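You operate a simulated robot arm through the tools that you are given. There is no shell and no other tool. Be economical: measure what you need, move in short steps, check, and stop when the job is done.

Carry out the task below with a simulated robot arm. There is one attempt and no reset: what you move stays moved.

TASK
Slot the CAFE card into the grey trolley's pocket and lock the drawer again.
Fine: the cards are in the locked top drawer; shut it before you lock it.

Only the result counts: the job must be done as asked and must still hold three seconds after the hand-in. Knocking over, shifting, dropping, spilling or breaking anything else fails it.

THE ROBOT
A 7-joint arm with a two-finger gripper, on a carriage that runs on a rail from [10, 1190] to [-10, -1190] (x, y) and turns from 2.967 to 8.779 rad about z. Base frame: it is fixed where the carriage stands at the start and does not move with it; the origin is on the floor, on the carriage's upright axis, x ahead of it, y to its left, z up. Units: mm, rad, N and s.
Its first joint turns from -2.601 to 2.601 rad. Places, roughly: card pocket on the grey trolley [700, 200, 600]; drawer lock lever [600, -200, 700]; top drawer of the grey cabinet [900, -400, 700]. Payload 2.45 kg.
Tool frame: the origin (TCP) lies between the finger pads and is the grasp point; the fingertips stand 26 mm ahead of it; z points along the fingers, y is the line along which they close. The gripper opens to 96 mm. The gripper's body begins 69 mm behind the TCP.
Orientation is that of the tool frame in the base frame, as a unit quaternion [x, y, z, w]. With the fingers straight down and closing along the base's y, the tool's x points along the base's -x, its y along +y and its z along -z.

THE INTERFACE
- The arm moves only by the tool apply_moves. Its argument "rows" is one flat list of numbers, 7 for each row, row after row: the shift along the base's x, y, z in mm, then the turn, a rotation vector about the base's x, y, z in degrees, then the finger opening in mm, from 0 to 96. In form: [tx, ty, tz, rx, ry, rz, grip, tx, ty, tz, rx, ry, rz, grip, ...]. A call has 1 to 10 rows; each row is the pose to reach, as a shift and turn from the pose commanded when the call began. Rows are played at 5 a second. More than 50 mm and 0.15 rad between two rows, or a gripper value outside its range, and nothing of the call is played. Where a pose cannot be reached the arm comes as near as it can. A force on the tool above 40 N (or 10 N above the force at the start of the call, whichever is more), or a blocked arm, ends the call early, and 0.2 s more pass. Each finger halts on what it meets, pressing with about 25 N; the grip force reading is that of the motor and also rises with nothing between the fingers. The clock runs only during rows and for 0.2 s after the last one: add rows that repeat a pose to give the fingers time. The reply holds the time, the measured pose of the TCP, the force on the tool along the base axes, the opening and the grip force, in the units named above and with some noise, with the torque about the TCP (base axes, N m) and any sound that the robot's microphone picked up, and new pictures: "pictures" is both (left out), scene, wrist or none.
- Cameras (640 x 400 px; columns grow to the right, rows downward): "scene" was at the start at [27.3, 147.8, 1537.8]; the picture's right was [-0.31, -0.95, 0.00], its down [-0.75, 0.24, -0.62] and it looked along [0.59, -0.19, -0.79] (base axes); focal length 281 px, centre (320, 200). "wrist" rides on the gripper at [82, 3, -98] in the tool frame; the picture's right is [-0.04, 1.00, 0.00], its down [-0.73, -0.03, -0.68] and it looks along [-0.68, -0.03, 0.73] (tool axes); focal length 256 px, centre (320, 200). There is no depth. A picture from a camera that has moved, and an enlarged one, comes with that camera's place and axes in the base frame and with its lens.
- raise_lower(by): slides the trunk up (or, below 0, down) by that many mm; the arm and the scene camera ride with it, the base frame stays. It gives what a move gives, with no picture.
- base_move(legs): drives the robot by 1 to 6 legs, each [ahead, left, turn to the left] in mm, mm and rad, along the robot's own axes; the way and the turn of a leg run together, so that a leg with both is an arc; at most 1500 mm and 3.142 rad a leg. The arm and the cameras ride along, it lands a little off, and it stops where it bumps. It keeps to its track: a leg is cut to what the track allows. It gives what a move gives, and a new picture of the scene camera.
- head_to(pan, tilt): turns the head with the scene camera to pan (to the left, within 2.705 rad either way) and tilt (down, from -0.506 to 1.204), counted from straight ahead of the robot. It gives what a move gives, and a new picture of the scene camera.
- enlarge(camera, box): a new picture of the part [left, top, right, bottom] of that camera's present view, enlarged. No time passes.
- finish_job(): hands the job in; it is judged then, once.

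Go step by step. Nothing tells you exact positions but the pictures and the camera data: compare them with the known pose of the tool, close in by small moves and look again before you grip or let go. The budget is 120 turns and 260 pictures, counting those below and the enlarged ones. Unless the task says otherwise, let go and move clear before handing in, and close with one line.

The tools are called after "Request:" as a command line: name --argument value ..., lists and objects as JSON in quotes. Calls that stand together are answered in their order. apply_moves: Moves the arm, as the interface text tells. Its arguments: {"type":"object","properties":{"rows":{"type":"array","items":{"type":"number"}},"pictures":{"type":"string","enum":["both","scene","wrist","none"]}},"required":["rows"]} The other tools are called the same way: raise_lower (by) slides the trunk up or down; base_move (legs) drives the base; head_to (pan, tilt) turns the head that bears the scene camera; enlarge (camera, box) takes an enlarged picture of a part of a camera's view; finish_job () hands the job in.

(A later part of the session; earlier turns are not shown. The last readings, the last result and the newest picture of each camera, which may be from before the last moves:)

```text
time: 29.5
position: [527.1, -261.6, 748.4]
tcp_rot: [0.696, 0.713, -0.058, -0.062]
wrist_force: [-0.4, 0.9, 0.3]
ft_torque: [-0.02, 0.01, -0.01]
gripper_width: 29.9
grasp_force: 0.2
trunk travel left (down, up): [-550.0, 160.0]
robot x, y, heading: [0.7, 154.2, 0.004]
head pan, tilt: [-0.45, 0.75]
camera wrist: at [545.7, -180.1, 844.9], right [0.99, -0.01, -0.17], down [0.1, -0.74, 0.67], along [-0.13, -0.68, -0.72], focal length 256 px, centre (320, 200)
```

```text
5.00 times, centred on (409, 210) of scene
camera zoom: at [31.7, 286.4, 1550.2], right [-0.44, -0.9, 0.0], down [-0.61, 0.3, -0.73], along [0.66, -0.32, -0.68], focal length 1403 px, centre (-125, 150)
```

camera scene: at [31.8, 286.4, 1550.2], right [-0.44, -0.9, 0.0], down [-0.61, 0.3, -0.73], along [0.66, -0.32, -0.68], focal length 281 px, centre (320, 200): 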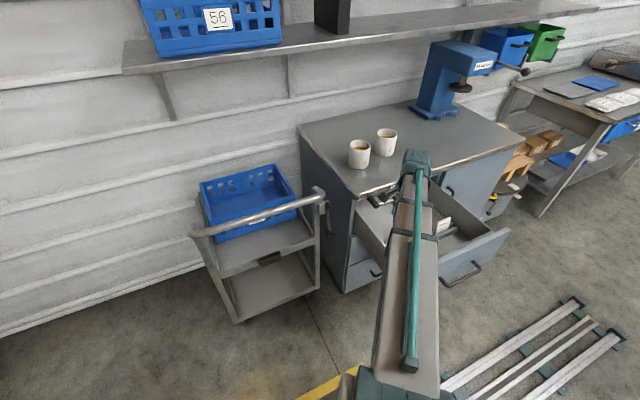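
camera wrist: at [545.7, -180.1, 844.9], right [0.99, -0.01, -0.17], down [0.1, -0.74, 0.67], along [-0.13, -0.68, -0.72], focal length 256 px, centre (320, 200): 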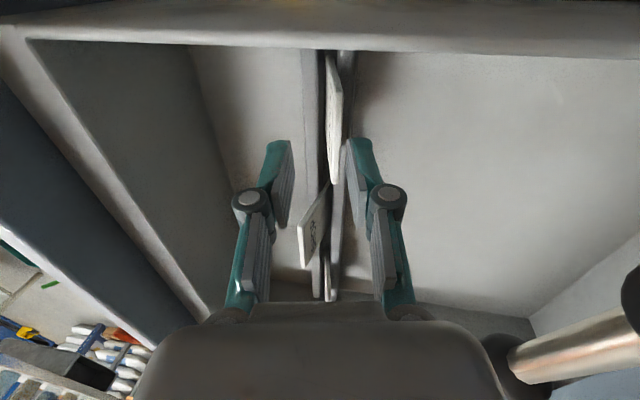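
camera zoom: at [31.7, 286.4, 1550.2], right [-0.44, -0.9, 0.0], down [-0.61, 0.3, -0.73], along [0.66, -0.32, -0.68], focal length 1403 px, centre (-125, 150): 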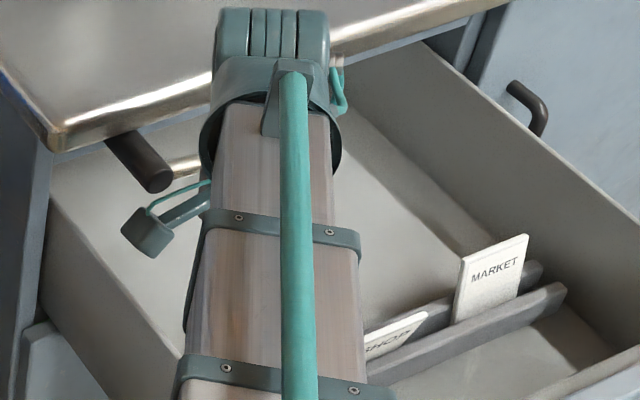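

The card is about 8–10 mm to the right of the finger centreline. I'll correct that and descend along the tilt.

Request:
apply_moves --rows '[9, 0, 0, 0, 0, 0, 30, 6, 0, -16, 0, 0, 0, 30, 4, 0, -30, 0, 0, 0, 30, 2, 0, -44, 0, 0, 0, 30]' --pictures "wrist"

Request:
enlarge --camera "wrist" --box '[220, 80, 420, 205]'

```text
time: 30.5
position: [530.7, -260.6, 703.7]
tcp_rot: [0.696, 0.713, -0.059, -0.063]
wrist_force: [-0.5, -0.4, 0.1]
ft_torque: [-0.02, 0.0, -0.01]
gripper_width: 29.8
grasp_force: 0.1
trunk travel left (down, up): [-550.0, 160.0]
robot x, y, heading: [0.6, 156.8, -0.003]
head pan, tilt: [-0.45, 0.75]
camera wrist: at [549.5, -179.9, 800.4], right [0.99, -0.01, -0.17], down [0.1, -0.74, 0.67], along [-0.13, -0.68, -0.72], focal length 256 px, centre (320, 200)
```

wrist: 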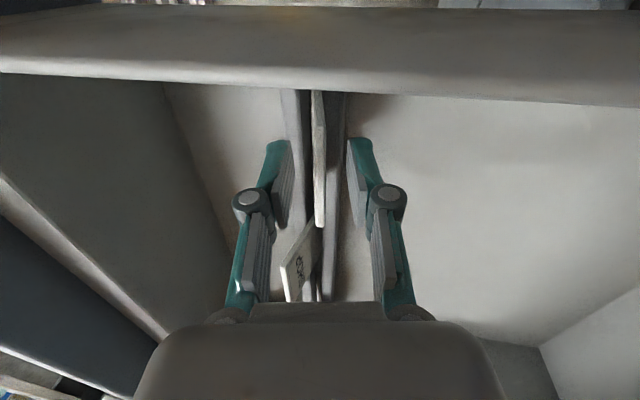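

```text
3.20 times, centred on (320, 142) of wrist
camera zoom: at [549.5, -179.9, 800.4], right [0.99, -0.01, -0.17], down [0.1, -0.74, 0.67], along [-0.13, -0.68, -0.72], focal length 819 px, centre (320, 384)
```

zoom: 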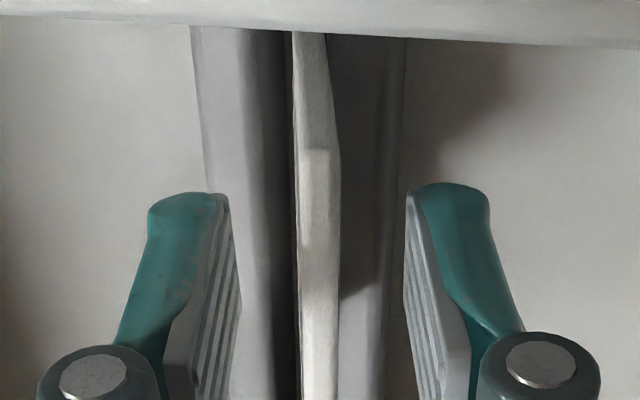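

The card is centred between the pads. Closing.

Request:
apply_moves --rows '[0, 0, 0, 0, 0, 0, 15, 0, 0, 0, 0, 0, 0, 5, 0, 0, 0, 0, 0, 0, 0, 0, 0, 0, 0, 0, 0, 0]' --pictures "wrist"

```text
time: 31.5
position: [529.7, -260.5, 703.7]
tcp_rot: [0.696, 0.713, -0.059, -0.062]
wrist_force: [-1.8, -1.1, 1.6]
ft_torque: [-0.12, 0.11, -0.1]
gripper_width: 6.0
grasp_force: 25.0
trunk travel left (down, up): [-550.0, 160.0]
robot x, y, heading: [-1.1, 152.8, 0.0]
head pan, tilt: [-0.45, 0.75]
camera wrist: at [549.3, -179.9, 800.6], right [0.99, -0.01, -0.17], down [0.1, -0.74, 0.67], along [-0.13, -0.68, -0.72], focal length 256 px, centre (320, 200)
```

wrist: 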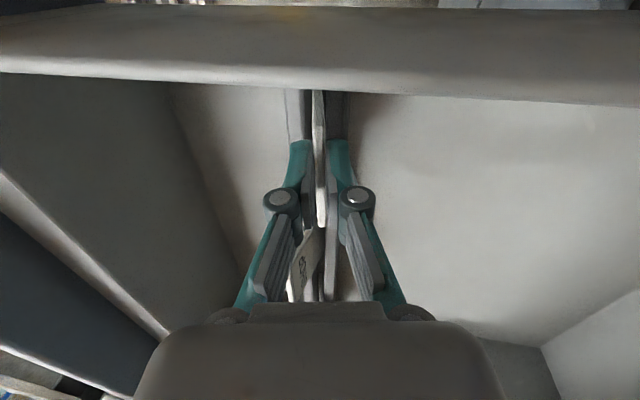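

Gripped at 6 mm. I'll lift the card out.

Request:
apply_moves --rows '[2, 0, 15, 0, 0, 0, 0, 5, 0, 35, 0, 0, 0, 0, 6, 0, 60, 0, 0, 0, 0, 4, 0, 90, 0, 0, 0, 0, 0, 0, 120, 0, 0, 0, 0, -10, 0, 155, 0, -5, 0, 0, -20, 0, 190, 0, -10, 0, 0, -20, 0, 220, 0, -10, 0, 0]' --pictures "both"

Request:
enlarge --camera "wrist" --box '[200, 50, 440, 200]'

```text
time: 33.3
position: [507.9, -264.5, 924.9]
tcp_rot: [0.698, 0.716, 0.004, 0.001]
wrist_force: [0.2, 0.2, -1.2]
ft_torque: [-0.04, -0.01, 0.0]
gripper_width: 5.8
grasp_force: 25.5
trunk travel left (down, up): [-550.0, 160.0]
robot x, y, heading: [1.4, 151.3, -0.001]
head pan, tilt: [-0.45, 0.75]
camera scene: at [31.5, 286.4, 1550.2], right [-0.44, -0.9, 0.0], down [-0.61, 0.3, -0.73], along [0.66, -0.32, -0.68], focal length 281 px, centre (320, 200)
camera wrist: at [509.0, -184.4, 1023.7], right [1.0, -0.01, 0.0], down [-0.01, -0.74, 0.68], along [-0.01, -0.68, -0.74], focal length 256 px, centre (320, 200)
```

scene: 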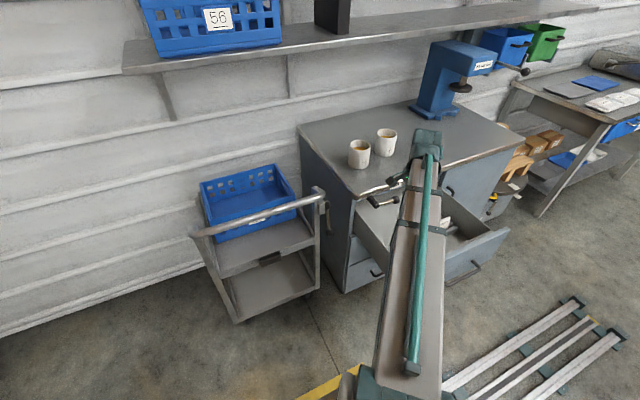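
wrist: 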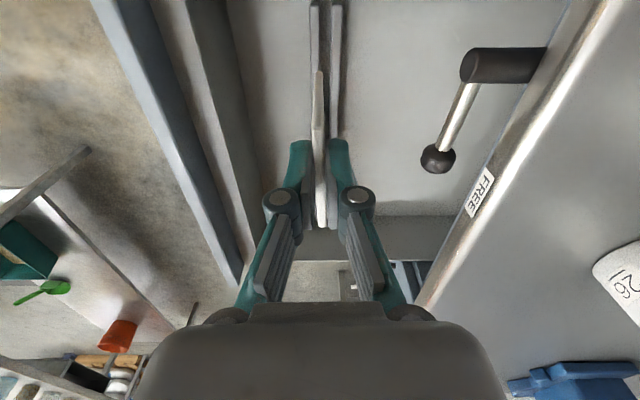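

```text
2.67 times, centred on (320, 125) of wrist
camera zoom: at [509.0, -184.4, 1023.7], right [1.0, -0.01, 0.0], down [-0.01, -0.74, 0.68], along [-0.01, -0.68, -0.74], focal length 683 px, centre (320, 400)
```

zoom: 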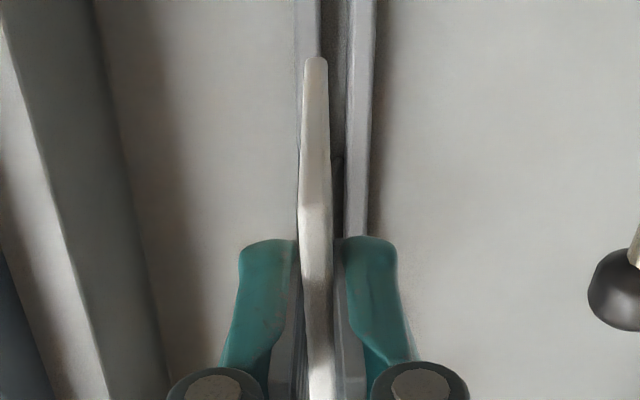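

The card is held cleanly, upright and facing -x. Next I'll measure the trolley's pocket and its handle bar, which sits above it.

Request:
head_to --pan 0.1 --tilt 0.9

Request:
enlarge --camera "scene" --box '[220, 60, 420, 185]'

```text
time: 34.3
position: [506.9, -264.7, 924.6]
tcp_rot: [0.698, 0.716, 0.002, 0.0]
wrist_force: [0.3, 0.3, -0.4]
ft_torque: [0.04, 0.0, 0.0]
gripper_width: 6.1
grasp_force: 24.9
trunk travel left (down, up): [-550.0, 160.0]
robot x, y, heading: [3.7, 150.6, -0.004]
head pan, tilt: [0.099, 0.901]
camera scene: at [32.3, 329.9, 1538.3], right [0.1, -1.0, 0.0], down [-0.78, -0.08, -0.62], along [0.62, 0.06, -0.78], focal length 281 px, centre (320, 200)
```

scene: 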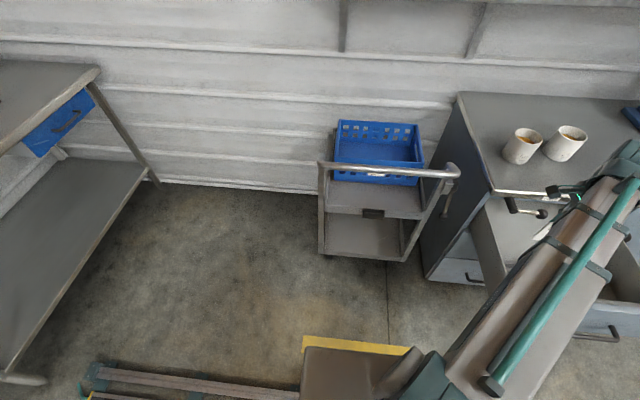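

```text
3.20 times, centred on (320, 122) of scene
camera zoom: at [32.3, 329.9, 1538.3], right [0.1, -1.0, 0.0], down [-0.78, -0.08, -0.62], along [0.62, 0.06, -0.78], focal length 898 px, centre (320, 448)
```

zoom: 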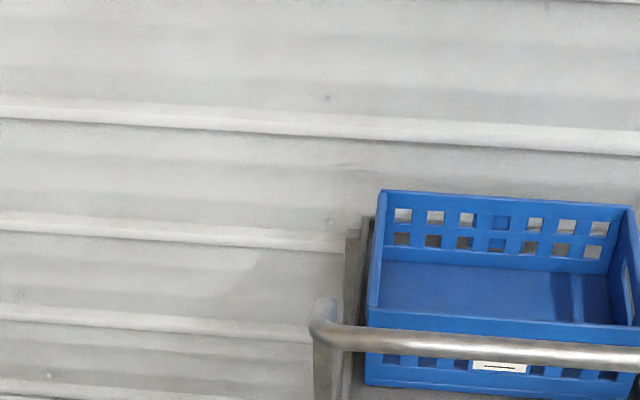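

I'll use a trunk lift as the baseline for triangulation, with pictures before and after.

Request:
enlarge --camera "scene" --box '[300, 150, 476, 260]'

Request:
raise_lower --by 155

Request:
enlarge --camera "scene" --box '[300, 150, 476, 260]'

```text
3.64 times, centred on (388, 205) of scene
camera zoom: at [32.3, 329.9, 1538.3], right [0.1, -1.0, 0.0], down [-0.78, -0.08, -0.62], along [0.62, 0.06, -0.78], focal length 1020 px, centre (73, 182)
```

zoom: 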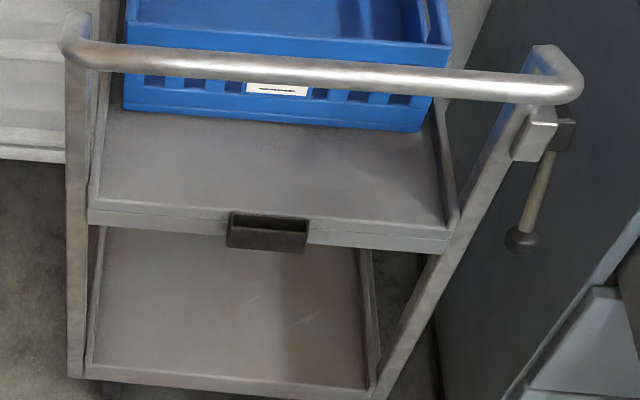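

```text
time: 36.1
position: [507.7, -264.6, 1079.6]
tcp_rot: [0.698, 0.716, 0.002, 0.0]
wrist_force: [0.6, 1.1, -0.9]
ft_torque: [0.02, -0.01, -0.02]
gripper_width: 5.7
grasp_force: 25.2
trunk travel left (down, up): [-705.0, 5.0]
robot x, y, heading: [2.4, 153.6, -0.002]
head pan, tilt: [0.099, 0.901]
```

```text
3.64 times, centred on (388, 205) of scene
camera zoom: at [32.3, 329.9, 1693.3], right [0.1, -1.0, 0.0], down [-0.78, -0.08, -0.62], along [0.62, 0.06, -0.78], focal length 1020 px, centre (73, 182)
```

zoom: 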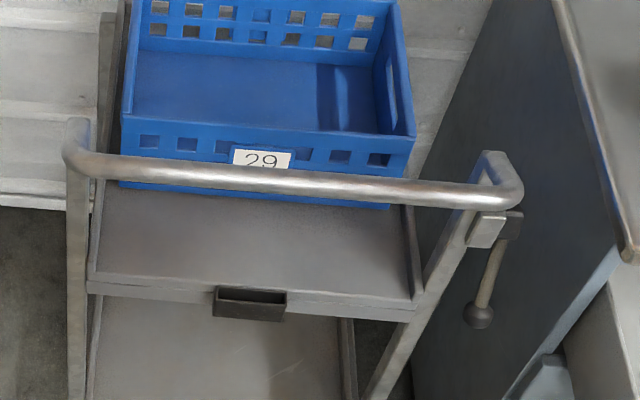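

Triangulated, the pocket's mouth is at about (726, 178, 611), some 19 mm deep in x and 85 mm long in y. The handle bar is at (664, 915) in x and z, in the arm's way for a straight-down insertion. The arm should reach in under the handle, so I'll put the card back in its rack slot and regrip it by its side edges with a tilted tool. First I'll lower the trunk back to where it was.

Request:
raise_lower --by -155

Request:
apply_moves --rows '[0, 3, -30, 0, 0, 0, 0, 10, 6, -65, 0, 5, 0, 0, 20, 8, -100, 0, 10, 0, 0, 23, 8, -115, 0, 10, 0, 0]' --pictures "wrist"

Request:
enlarge --camera "wrist" --box '[200, 0, 440, 150]'

```text
time: 37.9
position: [508.4, -265.1, 924.9]
tcp_rot: [0.697, 0.717, 0.003, -0.001]
wrist_force: [-0.5, -0.4, -0.5]
ft_torque: [0.0, -0.01, 0.02]
gripper_width: 5.9
grasp_force: 25.2
trunk travel left (down, up): [-550.0, 160.0]
robot x, y, heading: [0.5, 149.4, -0.004]
head pan, tilt: [0.099, 0.901]
```

```text
time: 38.9
position: [532.7, -256.8, 810.5]
tcp_rot: [0.696, 0.713, -0.059, -0.062]
wrist_force: [-0.4, 0.7, -0.2]
ft_torque: [0.0, 0.0, 0.01]
gripper_width: 6.0
grasp_force: 25.0
trunk travel left (down, up): [-550.0, 160.0]
robot x, y, heading: [3.5, 152.5, 0.001]
head pan, tilt: [0.099, 0.901]
camera wrist: at [550.1, -175.9, 906.5], right [0.99, -0.01, -0.17], down [0.1, -0.74, 0.67], along [-0.14, -0.68, -0.72], focal length 256 px, centre (320, 200)
```

wrist: 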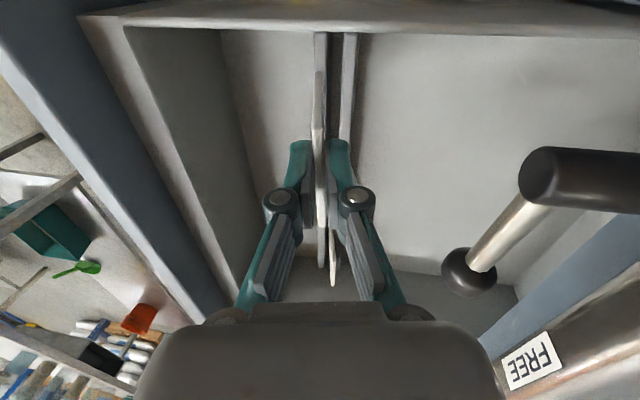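

```text
2.67 times, centred on (320, 75) of wrist
camera zoom: at [550.1, -175.9, 906.5], right [0.99, -0.01, -0.17], down [0.1, -0.74, 0.67], along [-0.14, -0.68, -0.72], focal length 683 px, centre (320, 533)
```

zoom: 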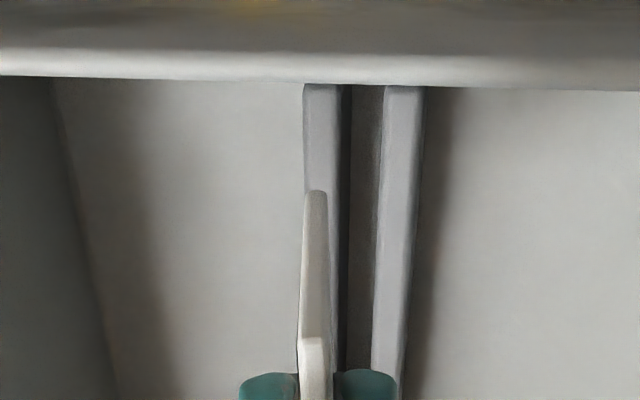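

The card's bottom lines up with the slot, so I'll lower it back in.

Request:
apply_moves --rows '[0, 0, -30, 0, 0, 0, 0, -1, 0, -60, 0, 0, 0, 0, -2, 0, -80, 0, 0, 0, 0, -2, 0, -95, 0, 0, 0, 0, -2, 0, -103, 0, 0, 0, 0]' --pictures "wrist"

Request:
enlarge --camera "wrist" --box '[200, 70, 440, 220]'

```text
time: 40.1
position: [528.7, -259.0, 707.4]
tcp_rot: [0.696, 0.713, -0.059, -0.062]
wrist_force: [-0.8, 0.1, 0.1]
ft_torque: [-0.04, 0.0, 0.01]
gripper_width: 6.0
grasp_force: 25.0
trunk travel left (down, up): [-550.0, 160.0]
robot x, y, heading: [3.6, 148.1, -0.002]
head pan, tilt: [0.099, 0.901]
camera wrist: at [547.5, -178.4, 803.6], right [0.99, -0.01, -0.17], down [0.1, -0.74, 0.67], along [-0.14, -0.68, -0.72], focal length 256 px, centre (320, 200)
```

wrist: 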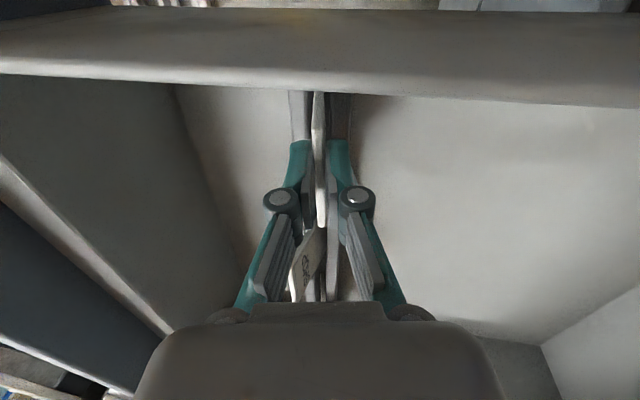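

```text
2.67 times, centred on (320, 145) of wrist
camera zoom: at [547.5, -178.4, 803.6], right [0.99, -0.01, -0.17], down [0.1, -0.74, 0.67], along [-0.14, -0.68, -0.72], focal length 683 px, centre (320, 347)
```

zoom: 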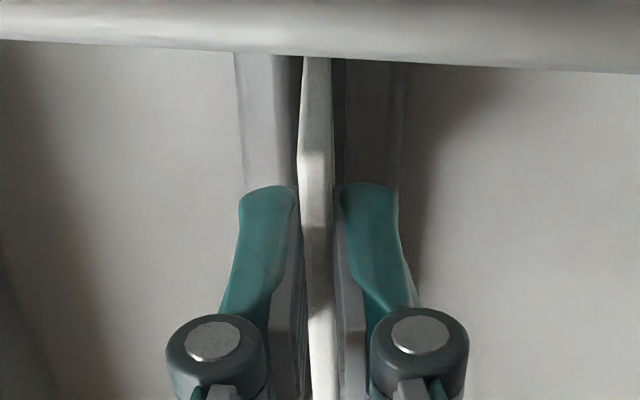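

It's in the slot. I'll go down 3 mm more, release, and back up along the tool axis.

Request:
apply_moves --rows '[-0.5, 0, -3, 0, 0, 0, 0, -0.5, 0, -3, 0, 0, 0, 12, -0.5, 0, -3, 0, 0, 0, 28, 2, 0, 12, 0, 0, 0, 28, 5, 0, 32, 0, 0, 0, 28, 5, 0, 60, 0, 0, 0, 28, 0, 0, 100, 0, 0, 0, 40, 0, 0, 140, 0, 0, 0, 60]' --pictures "wrist"

Request:
enlarge --camera "wrist" --box '[220, 20, 420, 145]'

```text
time: 41.9
position: [527.5, -256.8, 846.0]
tcp_rot: [0.696, 0.713, -0.058, -0.064]
wrist_force: [-0.1, -0.6, 0.1]
ft_torque: [-0.05, -0.03, 0.02]
gripper_width: 60.0
grasp_force: 0.0
trunk travel left (down, up): [-550.0, 160.0]
robot x, y, heading: [1.8, 150.8, 0.0]
head pan, tilt: [0.099, 0.901]
camera wrist: at [546.0, -176.3, 942.5], right [0.99, -0.01, -0.17], down [0.1, -0.74, 0.67], along [-0.13, -0.68, -0.72], focal length 256 px, centre (320, 200)
```

wrist: 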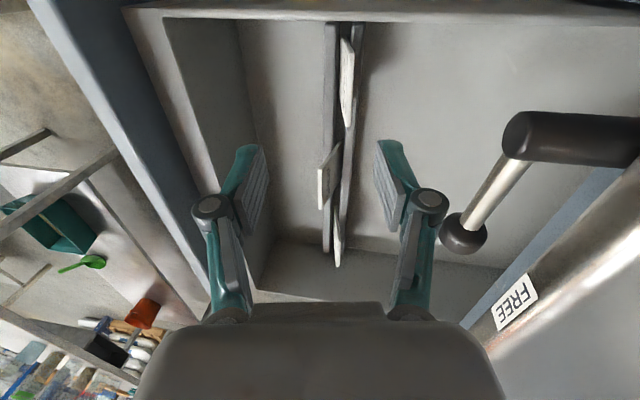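

```text
3.20 times, centred on (320, 82) of wrist
camera zoom: at [546.0, -176.3, 942.5], right [0.99, -0.01, -0.17], down [0.1, -0.74, 0.67], along [-0.13, -0.68, -0.72], focal length 819 px, centre (320, 576)
```

zoom: 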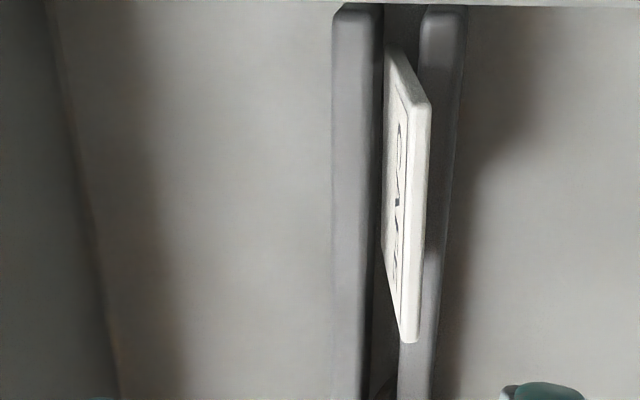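

The card rests as before, y -228…-292, top x≈534. I'll go up, straighten the tool, then yaw by -90°.

Request:
apply_moves --rows '[-20, 0, 40, 0, -5, 0, 80, -40, 0, 80, 0, -10.2, 0, 80]' --pictures "none"

Request:
apply_moves --rows '[0, 0, 0, 0, 0, -8.5, 80, 0, 0, 0, 0, 0, -17, 80, 0, 0, 0, 0, 0, -25.5, 80, 0, 0, 0, 0, 0, -34, 80, 0, 0, 0, 0, 0, -42.5, 80, 0, 0, 0, 0, 0, -51, 80, 0, 0, 0, 0, 0, -59.5, 80, 0, 0, 0, 0, 0, -68, 80, 0, 0, 0, 0, 0, -76.5, 80, 0, 0, 0, 0, 0, -85, 80]' --pictures "none"

```text
time: 42.5
position: [486.6, -256.5, 928.1]
tcp_rot: [0.698, 0.716, 0.004, 0.002]
wrist_force: [-0.9, 0.0, 0.1]
ft_torque: [-0.01, -0.02, 0.03]
gripper_width: 79.9
grasp_force: 0.0
trunk travel left (down, up): [-550.0, 160.0]
robot x, y, heading: [1.3, 149.4, 0.003]
head pan, tilt: [0.099, 0.901]
```

```text
time: 44.7
position: [487.8, -256.6, 926.8]
tcp_rot: [0.998, 0.055, 0.002, 0.004]
wrist_force: [0.2, -0.1, -0.5]
ft_torque: [-0.02, 0.0, -0.01]
gripper_width: 80.1
grasp_force: 0.0
trunk travel left (down, up): [-550.0, 160.0]
robot x, y, heading: [2.8, 149.8, 0.0]
head pan, tilt: [0.099, 0.901]
```

Request:
apply_moves --rows '[-4, 0, -20, 0.33, -6, -1.26, 80, -8, -1, -45, 0.66, -12, -2.5, 80, -12, -2, -70, 1, -18, -3.8, 80, -16, -3, -95, 1.3, -24, -5, 80, -18, -3.5, -115, 1.65, -30, -6.3, 80]' --pictures "both"

Request:
enlarge --camera "wrist" --box '[200, 50, 440, 200]'

```text
time: 45.9
position: [472.1, -260.6, 812.3]
tcp_rot: [0.965, -0.001, 0.26, 0.004]
wrist_force: [-0.4, 0.1, -0.5]
ft_torque: [-0.01, 0.01, 0.0]
gripper_width: 80.0
grasp_force: 0.1
trunk travel left (down, up): [-550.0, 160.0]
robot x, y, heading: [0.3, 149.2, 0.004]
head pan, tilt: [0.099, 0.901]
camera scene: at [32.2, 330.0, 1538.4], right [0.1, -1.0, 0.0], down [-0.78, -0.08, -0.62], along [0.62, 0.06, -0.78], focal length 281 px, centre (320, 200)
camera wrist: at [492.7, -263.5, 937.9], right [-0.04, -1.0, -0.01], down [-0.98, 0.04, 0.22], along [-0.21, 0.02, -0.98], focal length 256 px, centre (320, 200)
```

scene: 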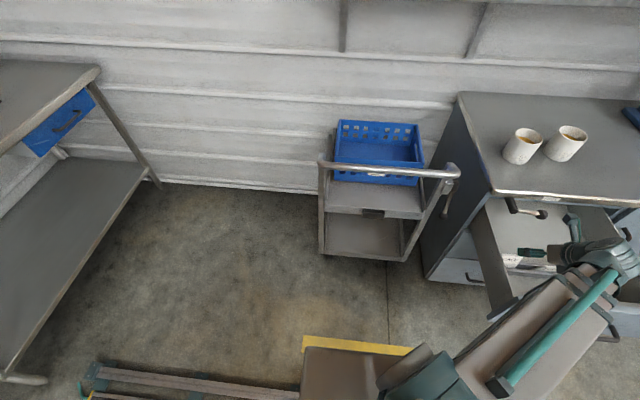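
wrist: 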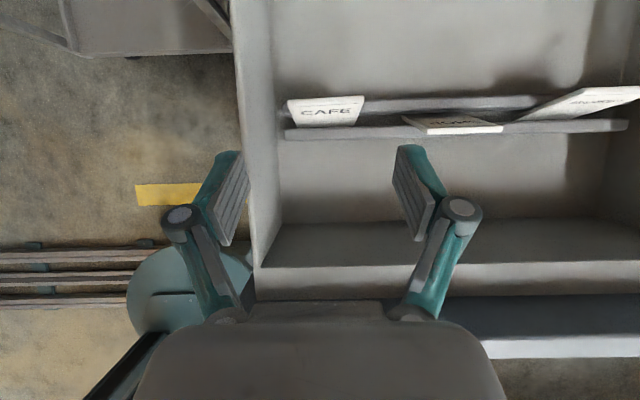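

```text
2.67 times, centred on (320, 125) of wrist
camera zoom: at [492.7, -263.5, 937.9], right [-0.04, -1.0, -0.01], down [-0.98, 0.04, 0.22], along [-0.21, 0.02, -0.98], focal length 683 px, centre (320, 400)
```

zoom: 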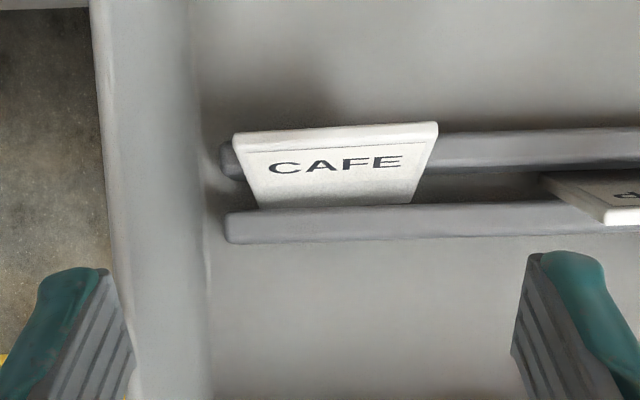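

The view is excellent. The left finger's knuckle would clear the drawer's side wall by only about 2 mm, though. I'll first shift the card about 13 mm to the right in its slot with a face grip, undoing the last turns to do so.

Request:
apply_moves --rows '[4, 0, 20, -0.33, 6, 1.26, 60, 8, 1, 45, -0.66, 12, 2.5, 40, 12, 2, 70, -1, 18, 3.8, 30, 16, 2, 95, -1.3, 24, 5, 30, 18, 2, 115, -1.65, 30, 6.3, 30]' --pictures "none"

Request:
apply_moves --rows '[0, 0, 0, 0, 0, 8.5, 30, 0, 0, 0, 0, 0, 17, 30, 0, 0, 0, 0, 0, 25.5, 30, 0, 0, 0, 0, 0, 34, 30, 0, 0, 0, 0, 0, 42.5, 30, 0, 0, 0, 0, 0, 51, 30, 0, 0, 0, 0, 0, 59.5, 30, 0, 0, 0, 0, 0, 68, 30, 0, 0, 0, 0, 0, 76.5, 30, 0, 0, 0, 0, 0, 85, 30]' --pictures "none"

Request:
apply_moves --rows '[20, 0, -40, 0, 5, 0, 30, 48, 0, -80, 0, 10, 0, 30, 48, 0, -125, 0, 10, 0, 30, 48, 0, -165, 0, 10, 0, 30]' --pictures "wrist"

Request:
enlarge --camera "wrist" --box '[220, 80, 420, 205]'

```text
time: 47.1
position: [489.6, -259.3, 929.1]
tcp_rot: [0.998, 0.056, 0.001, 0.004]
wrist_force: [-0.7, -0.2, 1.2]
ft_torque: [-0.02, -0.03, 0.03]
gripper_width: 30.2
grasp_force: 0.1
trunk travel left (down, up): [-550.0, 160.0]
robot x, y, heading: [0.8, 153.3, 0.005]
head pan, tilt: [0.099, 0.901]
```

```text
time: 49.3
position: [488.7, -258.9, 927.8]
tcp_rot: [0.697, 0.717, 0.004, 0.001]
wrist_force: [0.5, 0.3, -0.1]
ft_torque: [0.0, -0.02, -0.01]
gripper_width: 29.8
grasp_force: 0.1
trunk travel left (down, up): [-550.0, 160.0]
robot x, y, heading: [0.6, 153.9, -0.001]
head pan, tilt: [0.099, 0.901]
```

```text
time: 50.3
position: [535.1, -261.9, 762.2]
tcp_rot: [0.696, 0.713, -0.057, -0.06]
wrist_force: [-0.8, -0.5, 0.8]
ft_torque: [0.01, -0.01, -0.01]
gripper_width: 30.1
grasp_force: 0.0
trunk travel left (down, up): [-550.0, 160.0]
robot x, y, heading: [4.1, 154.7, 0.001]
head pan, tilt: [0.099, 0.901]
camera wrist: at [553.4, -180.6, 858.0], right [0.99, -0.01, -0.17], down [0.1, -0.74, 0.67], along [-0.13, -0.68, -0.72], focal length 256 px, centre (320, 200)
```

wrist: 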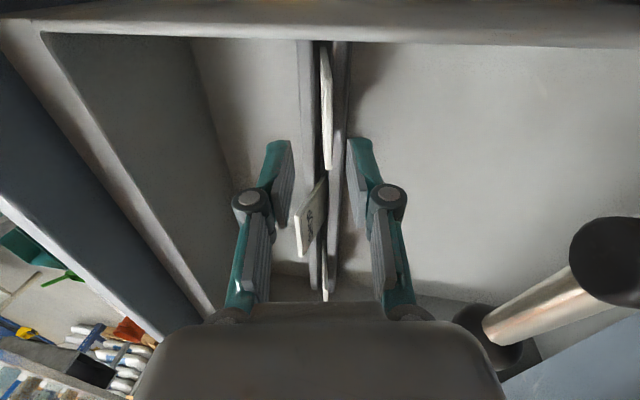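

```text
3.20 times, centred on (320, 142) of wrist
camera zoom: at [553.4, -180.6, 858.0], right [0.99, -0.01, -0.17], down [0.1, -0.74, 0.67], along [-0.13, -0.68, -0.72], focal length 819 px, centre (320, 384)
```

zoom: 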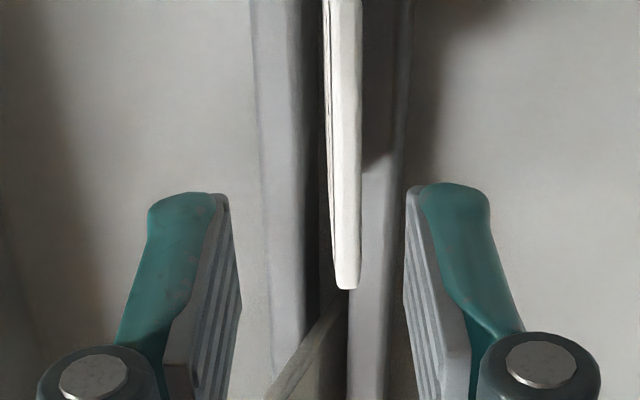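

Request:
apply_moves --rows '[-2, 0, -25, 0, 0, 0, 30, -5, 0, -58, 0, 0, 0, 30, -5, 0, -58, 0, 0, 0, 30, -5, 0, -58, 0, 0, 0, 10, -5, 0, -58, 0, 0, 0, 0, -5, 0, -58, 0, 0, 0, 0, -3, 0, -46, 0, 0, 0, 0, -3, -7, -46, 0, 0, 0, 0, -3, -13, -46, 0, 0, 0, 0]' --pictures "wrist"

```text
time: 52.3
position: [532.7, -271.7, 716.1]
tcp_rot: [0.696, 0.713, -0.057, -0.06]
wrist_force: [-1.8, 0.5, -1.8]
ft_torque: [0.06, 0.06, -0.07]
gripper_width: 6.1
grasp_force: 24.8
trunk travel left (down, up): [-550.0, 160.0]
robot x, y, heading: [2.8, 147.6, -0.006]
head pan, tilt: [0.099, 0.901]
camera wrist: at [552.0, -191.4, 813.1], right [0.99, -0.01, -0.17], down [0.1, -0.74, 0.67], along [-0.13, -0.68, -0.72], focal length 256 px, centre (320, 200)
```

wrist: 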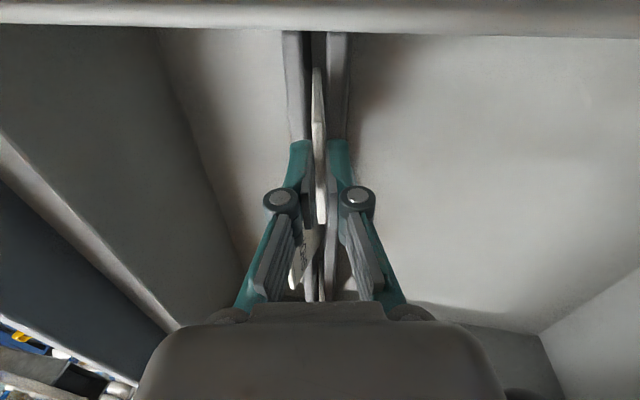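

Request:
apply_moves --rows '[-1, 0, -6, 0, 0, 0, 0, -2, 0, -12, 0, 0, 0, 0, -2, 0, -12, 0, 0, 0, 12, -2, 0, -12, 0, 0, 0, 28, 1, 0, 5, 0, 0, 0, 28, 4, 0, 25, 0, 0, 0, 28, 2, 0, 65, 0, 0, 0, 40, -10, 8, 110, 0, 0, 0, 60, -25, 8, 155, 0, -5, 0, 80, -45, 8, 200, 0, -10, 0, 80]' --pictures "none"

Request:
apply_moves --rows '[0, 0, 0, 0, 0, -8.5, 80, 0, 0, 0, 0, 0, -17, 80, 0, 0, 0, 0, 0, -25.5, 80, 0, 0, 0, 0, 0, -34, 80, 0, 0, 0, 0, 0, -42.5, 80, 0, 0, 0, 0, 0, -51, 80, 0, 0, 0, 0, 0, -59.5, 80, 0, 0, 0, 0, 0, -68, 80, 0, 0, 0, 0, 0, -76.5, 80, 0, 0, 0, 0, 0, -85, 80]' --pictures "none"

Request:
apply_moves --rows '[-4, -2, -20, 0.33, -6, -1.26, 80, -8, -4, -45, 0.66, -12, -2.5, 80, -12, -6, -70, 1, -18, -3.8, 80, -16, -8, -95, 1.3, -24, -5, 80, -18, -10, -110, 1.65, -30, -6.3, 80]' --pictures "wrist"

Request:
enlarge --camera "wrist" --box '[200, 50, 440, 200]'

```text
time: 54.5
position: [488.2, -263.3, 917.6]
tcp_rot: [0.697, 0.717, 0.005, 0.002]
wrist_force: [-0.4, 0.2, -0.9]
ft_torque: [0.0, -0.02, 0.0]
gripper_width: 79.9
grasp_force: 0.1
trunk travel left (down, up): [-550.0, 160.0]
robot x, y, heading: [0.3, 150.5, 0.0]
head pan, tilt: [0.099, 0.901]
```

```text
time: 56.7
position: [489.1, -262.8, 916.2]
tcp_rot: [0.998, 0.055, 0.002, 0.003]
wrist_force: [0.9, -0.5, 0.0]
ft_torque: [0.04, 0.0, -0.01]
gripper_width: 79.9
grasp_force: 0.1
trunk travel left (down, up): [-550.0, 160.0]
robot x, y, heading: [1.2, 155.9, -0.0]
head pan, tilt: [0.099, 0.901]
```

```text
time: 57.9
position: [471.8, -271.7, 806.3]
tcp_rot: [0.965, -0.001, 0.261, 0.004]
wrist_force: [0.5, 0.5, -0.1]
ft_torque: [0.05, -0.03, -0.01]
gripper_width: 79.7
grasp_force: 0.0
trunk travel left (down, up): [-550.0, 160.0]
robot x, y, heading: [2.6, 151.8, -0.004]
head pan, tilt: [0.099, 0.901]
camera wrist: at [492.7, -275.7, 932.6], right [-0.04, -1.0, -0.01], down [-0.98, 0.03, 0.22], along [-0.21, 0.02, -0.98], focal length 256 px, centre (320, 200)
```

wrist: 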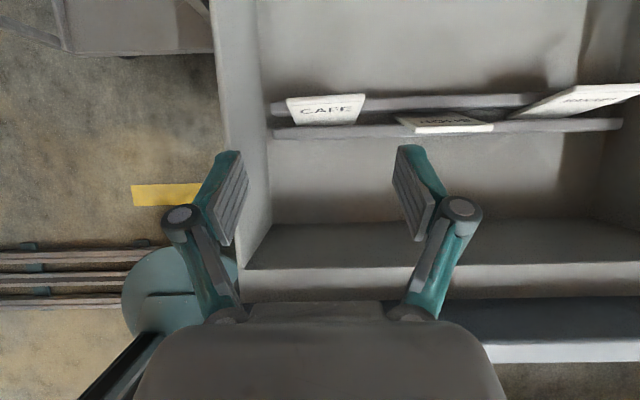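

```text
2.67 times, centred on (320, 125) of wrist
camera zoom: at [492.7, -275.7, 932.6], right [-0.04, -1.0, -0.01], down [-0.98, 0.03, 0.22], along [-0.21, 0.02, -0.98], focal length 683 px, centre (320, 400)
```

zoom: 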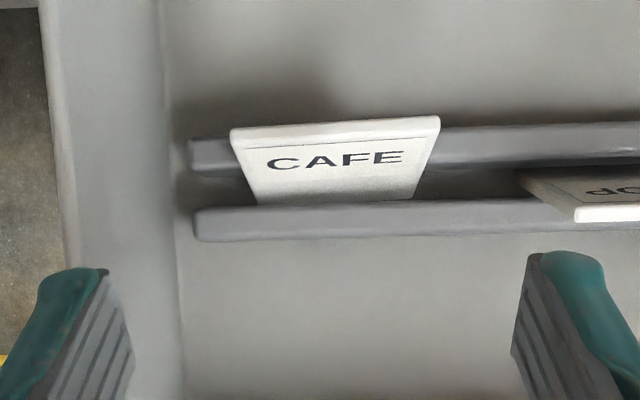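

The card is now well clear of the wall and centred to within 4 mm. I'll approach along the tilt with a 78 mm opening.

Request:
apply_moves --rows '[12, -3.7, -25, 0, 0, 0, 78, 24, -3.7, -49, 0, 0, 0, 78, 36, -3.7, -70, 0, 0, 0, 78]' --pictures "wrist"

Request:
enlarge --camera "scene" --box '[470, 190, 630, 290]'

```text
time: 58.7
position: [507.2, -277.9, 733.3]
tcp_rot: [0.966, -0.001, 0.26, 0.004]
wrist_force: [0.2, 0.1, 0.4]
ft_torque: [-0.02, -0.01, 0.02]
gripper_width: 77.9
grasp_force: 0.0
trunk travel left (down, up): [-550.0, 160.0]
robot x, y, heading: [0.1, 150.2, -0.005]
head pan, tilt: [0.099, 0.901]
camera wrist: at [528.8, -280.6, 861.1], right [-0.04, -1.0, -0.01], down [-0.98, 0.03, 0.22], along [-0.22, 0.02, -0.98], focal length 256 px, centre (320, 200)
```

wrist: 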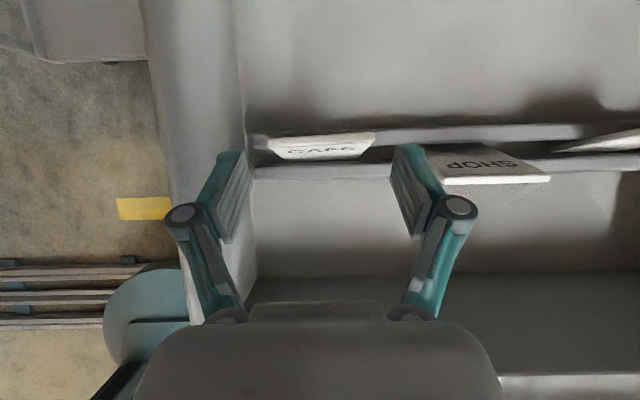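

```text
4.00 times, centred on (550, 240) of scene
camera zoom: at [32.2, 329.9, 1538.4], right [0.1, -1.0, 0.0], down [-0.78, -0.08, -0.62], along [0.62, 0.06, -0.78], focal length 1122 px, centre (-600, 40)
```

zoom: 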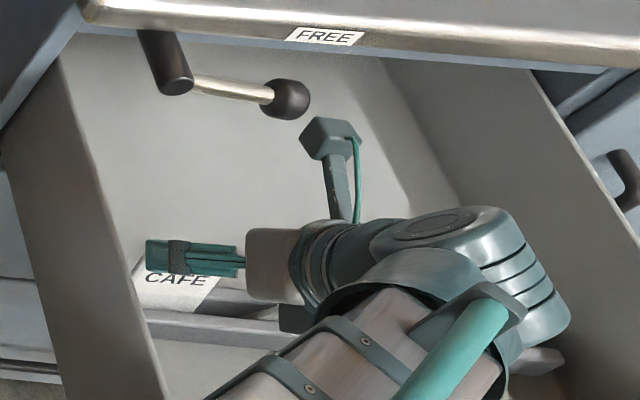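

Centred, with clearance on both sides. I'll finish the approach and close on the card's edges.

Request:
apply_moves --rows '[7, 0, -13, 0, 0, 0, 78, 13, 0, -26, 0, 0, 0, 78, 13, 0, -26, 0, 0, 0, 72, 13, 0, -26, 0, 0, 0, 64, 13, 0, -26, 0, 0, 0, 58, 13, 0, -26, 0, 0, 0, 55, 13, 0, -26, 0, 0, 0, 55]' --pictures "wrist"

Request:
enlarge --camera "wrist" --box '[200, 90, 440, 240]'

```text
time: 60.3
position: [520.0, -277.9, 710.4]
tcp_rot: [0.966, -0.001, 0.26, 0.004]
wrist_force: [0.5, 0.0, 2.2]
ft_torque: [-0.05, -0.04, -0.06]
gripper_width: 69.1
grasp_force: 24.9
trunk travel left (down, up): [-550.0, 160.0]
robot x, y, heading: [0.9, 149.2, 0.003]
head pan, tilt: [0.099, 0.901]
camera wrist: at [541.2, -280.6, 836.2], right [-0.04, -1.0, -0.01], down [-0.98, 0.03, 0.22], along [-0.22, 0.02, -0.98], focal length 256 px, centre (320, 200)
```

wrist: 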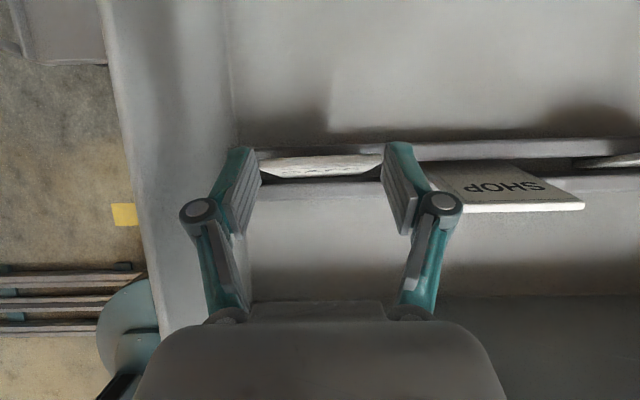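

```text
2.67 times, centred on (320, 165) of wrist
camera zoom: at [541.2, -280.6, 836.2], right [-0.04, -1.0, -0.01], down [-0.98, 0.03, 0.22], along [-0.22, 0.02, -0.98], focal length 683 px, centre (320, 293)
```

zoom: 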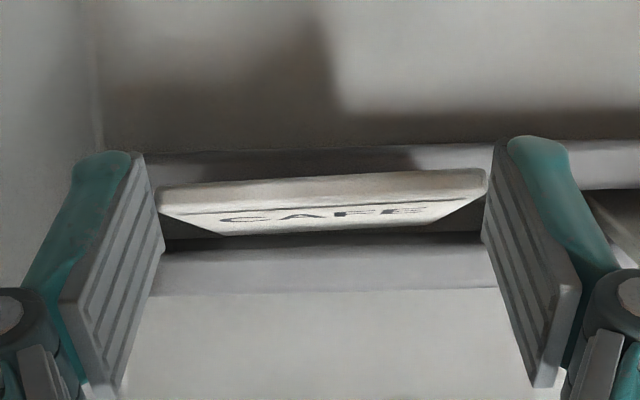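

Gripped by the edges at 69 mm. I'll lift it slowly and check the hold.

Request:
apply_moves --rows '[2, 0, 8, 0, 0, 0, 50, 5, 0, 22, 0, 0, 0, 50, 7, 0, 42, 0, 0, 0, 50, 6, 0, 70, 0, 0, 0, 50, 0, 0, 100, 0, 0, 0, 50, -10, 0, 140, 0, 0, 0, 50, -20, 0, 180, 0, 0, 0, 50, -20, 0, 220, 0, 0, 0, 50]' --pictures "both"

Request:
enlarge --camera "scene" --box '[470, 130, 630, 230]'

Request:
enlarge --camera "wrist" --box '[200, 90, 440, 240]'

```text
time: 62.1
position: [500.3, -279.8, 930.0]
tcp_rot: [0.965, -0.001, 0.261, 0.005]
wrist_force: [0.1, 0.3, -0.4]
ft_torque: [-0.02, 0.02, 0.0]
gripper_width: 68.9
grasp_force: 24.6
trunk travel left (down, up): [-550.0, 160.0]
robot x, y, heading: [1.1, 151.3, 0.002]
head pan, tilt: [0.099, 0.901]
camera scene: at [32.1, 330.0, 1538.3], right [0.1, -1.0, 0.0], down [-0.78, -0.08, -0.62], along [0.62, 0.06, -0.78], focal length 281 px, centre (320, 200)
camera wrist: at [522.6, -281.2, 1056.0], right [-0.04, -1.0, -0.01], down [-0.98, 0.03, 0.22], along [-0.22, 0.02, -0.98], focal length 256 px, centre (320, 200)
```

scene: 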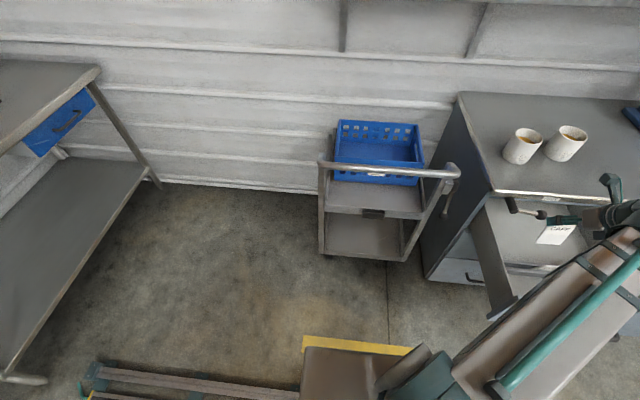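
wrist: 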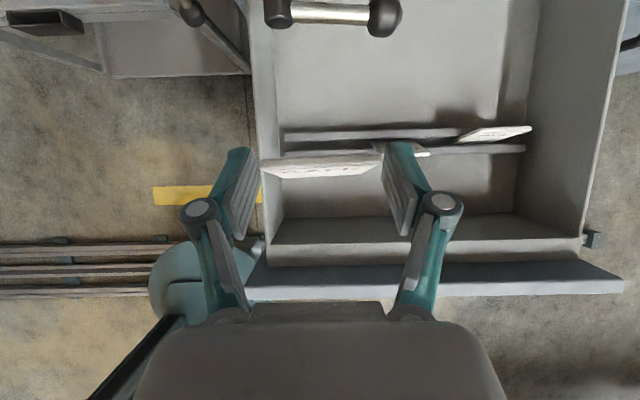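

```text
4.00 times, centred on (550, 180) of scene
camera zoom: at [32.1, 330.0, 1538.3], right [0.1, -1.0, 0.0], down [-0.78, -0.08, -0.62], along [0.62, 0.06, -0.78], focal length 1122 px, centre (-600, 280)
```

zoom: 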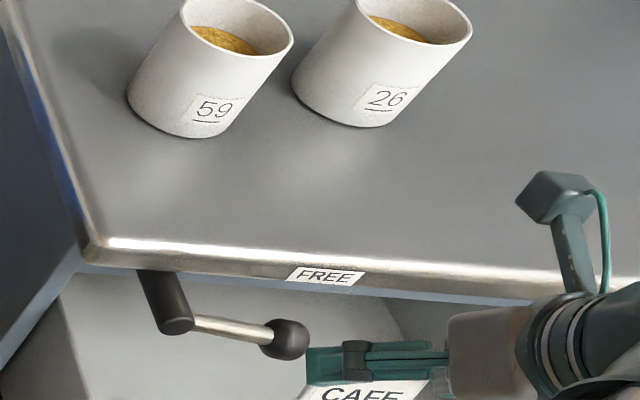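

```text
2.67 times, centred on (320, 165) of wrist
camera zoom: at [522.6, -281.2, 1056.0], right [-0.04, -1.0, -0.01], down [-0.98, 0.03, 0.22], along [-0.22, 0.02, -0.98], focal length 683 px, centre (320, 293)
```

zoom: 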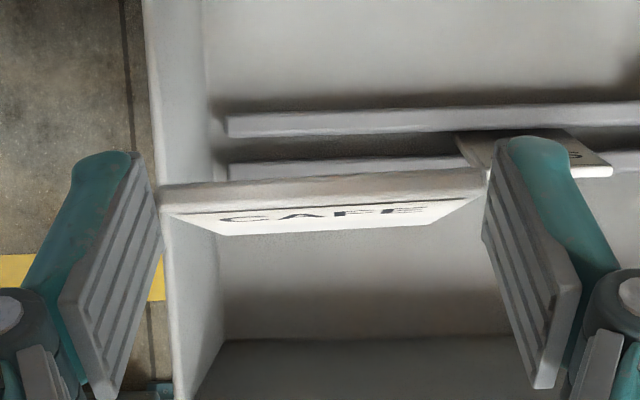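

The card is held firmly and leans about 15°. I'll carry it across at height to in front of the trolley.

Request:
apply_moves --rows '[0, 46, 0, 0, 0, 0, 50, 0, 92, 0, 0, 0, 0, 50, 0, 138, 0, 0, 0, 0, 50, 0, 184, 0, 0, 0, 0, 50, 0, 230, 0, 0, 0, 0, 50, 0, 276, 0, 0, 0, 0, 50, 0, 322, 0, 0, 0, 0, 50, 0, 368, 0, 0, 0, 0, 50, 0, 414, 0, 0, 0, 0, 50, 0, 458, 0, 0, 0, 0, 50]' --pictures "none"

Request:
apply_moves --rows '[0, 0, -35, 0, -4, 0, 50, 0, 0, -75, 0, -8, 0, 50, 0, 0, -115, 0, -12, 0, 50, 0, 0, -155, 0, -15, 0, 50, 0, 0, -195, 0, -15, 0, 50]' --pictures "both"

Request:
enlarge --camera "scene" --box '[290, 150, 482, 270]'

```text
time: 64.3
position: [616.2, 90.8, 953.3]
tcp_rot: [0.965, -0.001, 0.26, 0.004]
wrist_force: [0.7, -0.4, -0.1]
ft_torque: [-0.02, -0.01, 0.0]
gripper_width: 68.6
grasp_force: 25.2
out of reach, approached as far as the arm can: row 3, 4, 5, 6, 7, 8, 9, 10
trunk travel left (down, up): [-550.0, 160.0]
robot x, y, heading: [0.8, 152.6, 0.001]
head pan, tilt: [0.099, 0.901]
```

```text
time: 65.5
position: [647.6, 84.9, 755.5]
tcp_rot: [0.923, -0.002, 0.385, 0.004]
wrist_force: [-0.5, -0.1, -0.9]
ft_torque: [0.02, -0.01, -0.01]
gripper_width: 68.2
grasp_force: 24.7
out of reach, approached as far as the arm can: row 1, 2, 3, 4, 5
trunk travel left (down, up): [-550.0, 160.0]
robot x, y, heading: [2.2, 151.7, 0.001]
head pan, tilt: [0.099, 0.901]
camera scene: at [32.4, 330.0, 1538.4], right [0.1, -1.0, 0.0], down [-0.78, -0.08, -0.62], along [0.62, 0.06, -0.78], focal length 281 px, centre (320, 200)
camera wrist: at [636.4, 82.6, 882.9], right [-0.03, -1.0, -0.02], down [-1.0, 0.04, -0.04], along [0.04, 0.02, -1.0], focal length 256 px, centre (320, 200)
```

scene: 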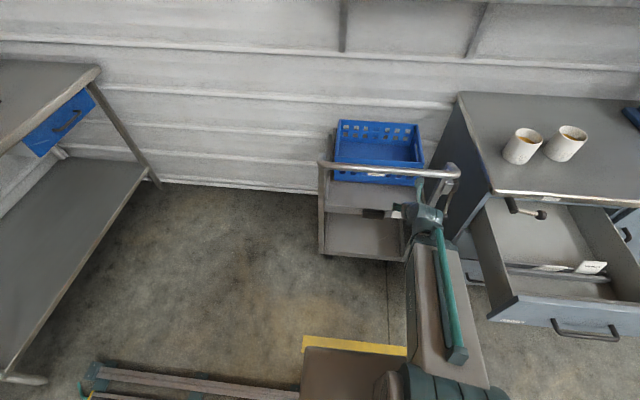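
wrist: 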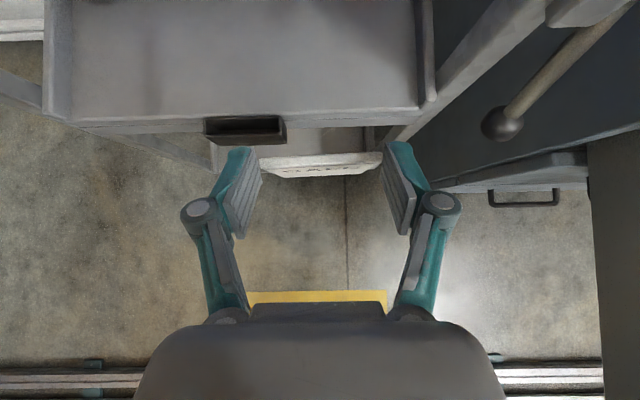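

```text
3.33 times, centred on (386, 210) of scene
camera zoom: at [32.4, 330.0, 1538.4], right [0.1, -1.0, 0.0], down [-0.78, -0.08, -0.62], along [0.62, 0.06, -0.78], focal length 935 px, centre (100, 167)
```

zoom: 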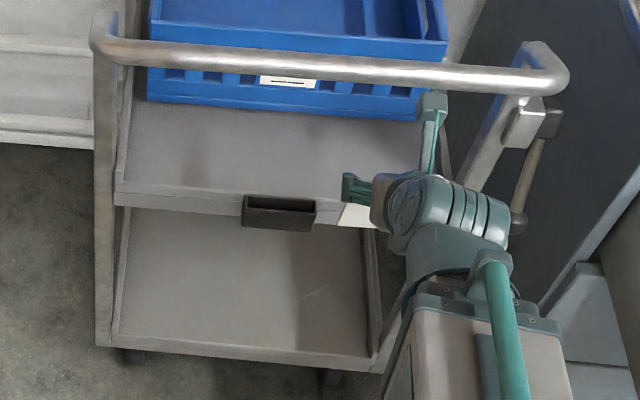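

The arm could not keep to x≈500 and drifted to (648, 85, 755), but nothing touched and the card is still held. Camera straight down, the pocket centre reads about (723, 167). I'll zoom in for a precise fit.

Request:
enlarge --camera "wrist" --box '[180, 90, 340, 190]'

Request:
enlarge --camera "wrist" --box '[240, 115, 400, 215]'

Request:
enlarge --camera "scene" --box '[356, 190, 436, 240]'

```text
4.00 times, centred on (260, 140) of wrist
camera zoom: at [636.4, 82.6, 882.9], right [-0.03, -1.0, -0.02], down [-1.0, 0.04, -0.04], along [0.04, 0.02, -1.0], focal length 1024 px, centre (560, 440)
```

zoom: 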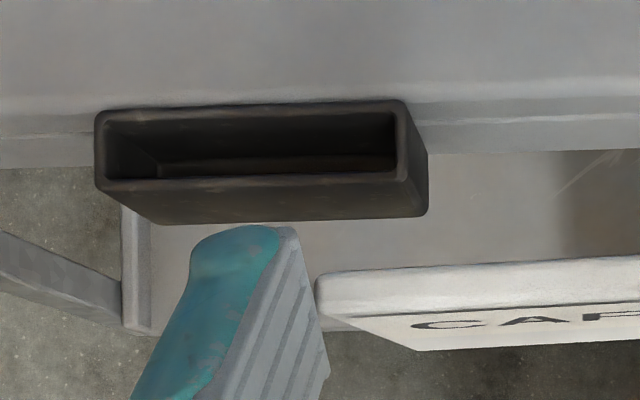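

```text
4.00 times, centred on (320, 165) of wrist
camera zoom: at [636.4, 82.6, 882.9], right [-0.03, -1.0, -0.02], down [-1.0, 0.04, -0.04], along [0.04, 0.02, -1.0], focal length 1024 px, centre (320, 340)
```

zoom: 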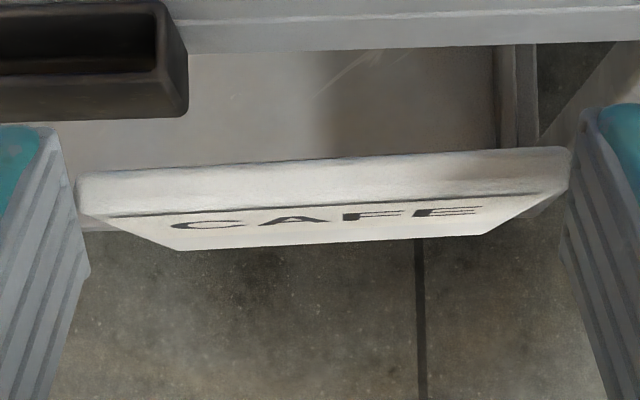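

```text
8.00 times, centred on (396, 215) of scene
camera zoom: at [32.4, 330.0, 1538.4], right [0.1, -1.0, 0.0], down [-0.78, -0.08, -0.62], along [0.62, 0.06, -0.78], focal length 2244 px, centre (-288, 80)
```

zoom: 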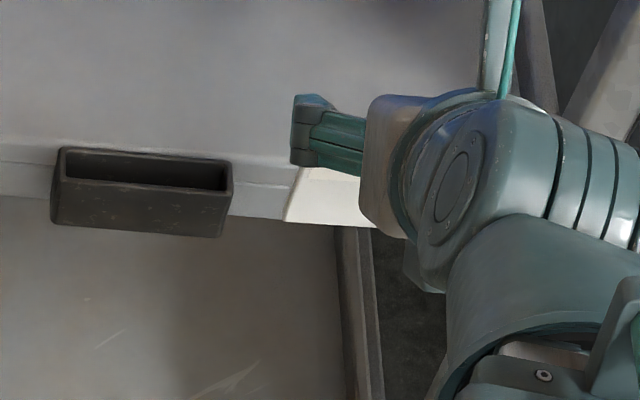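

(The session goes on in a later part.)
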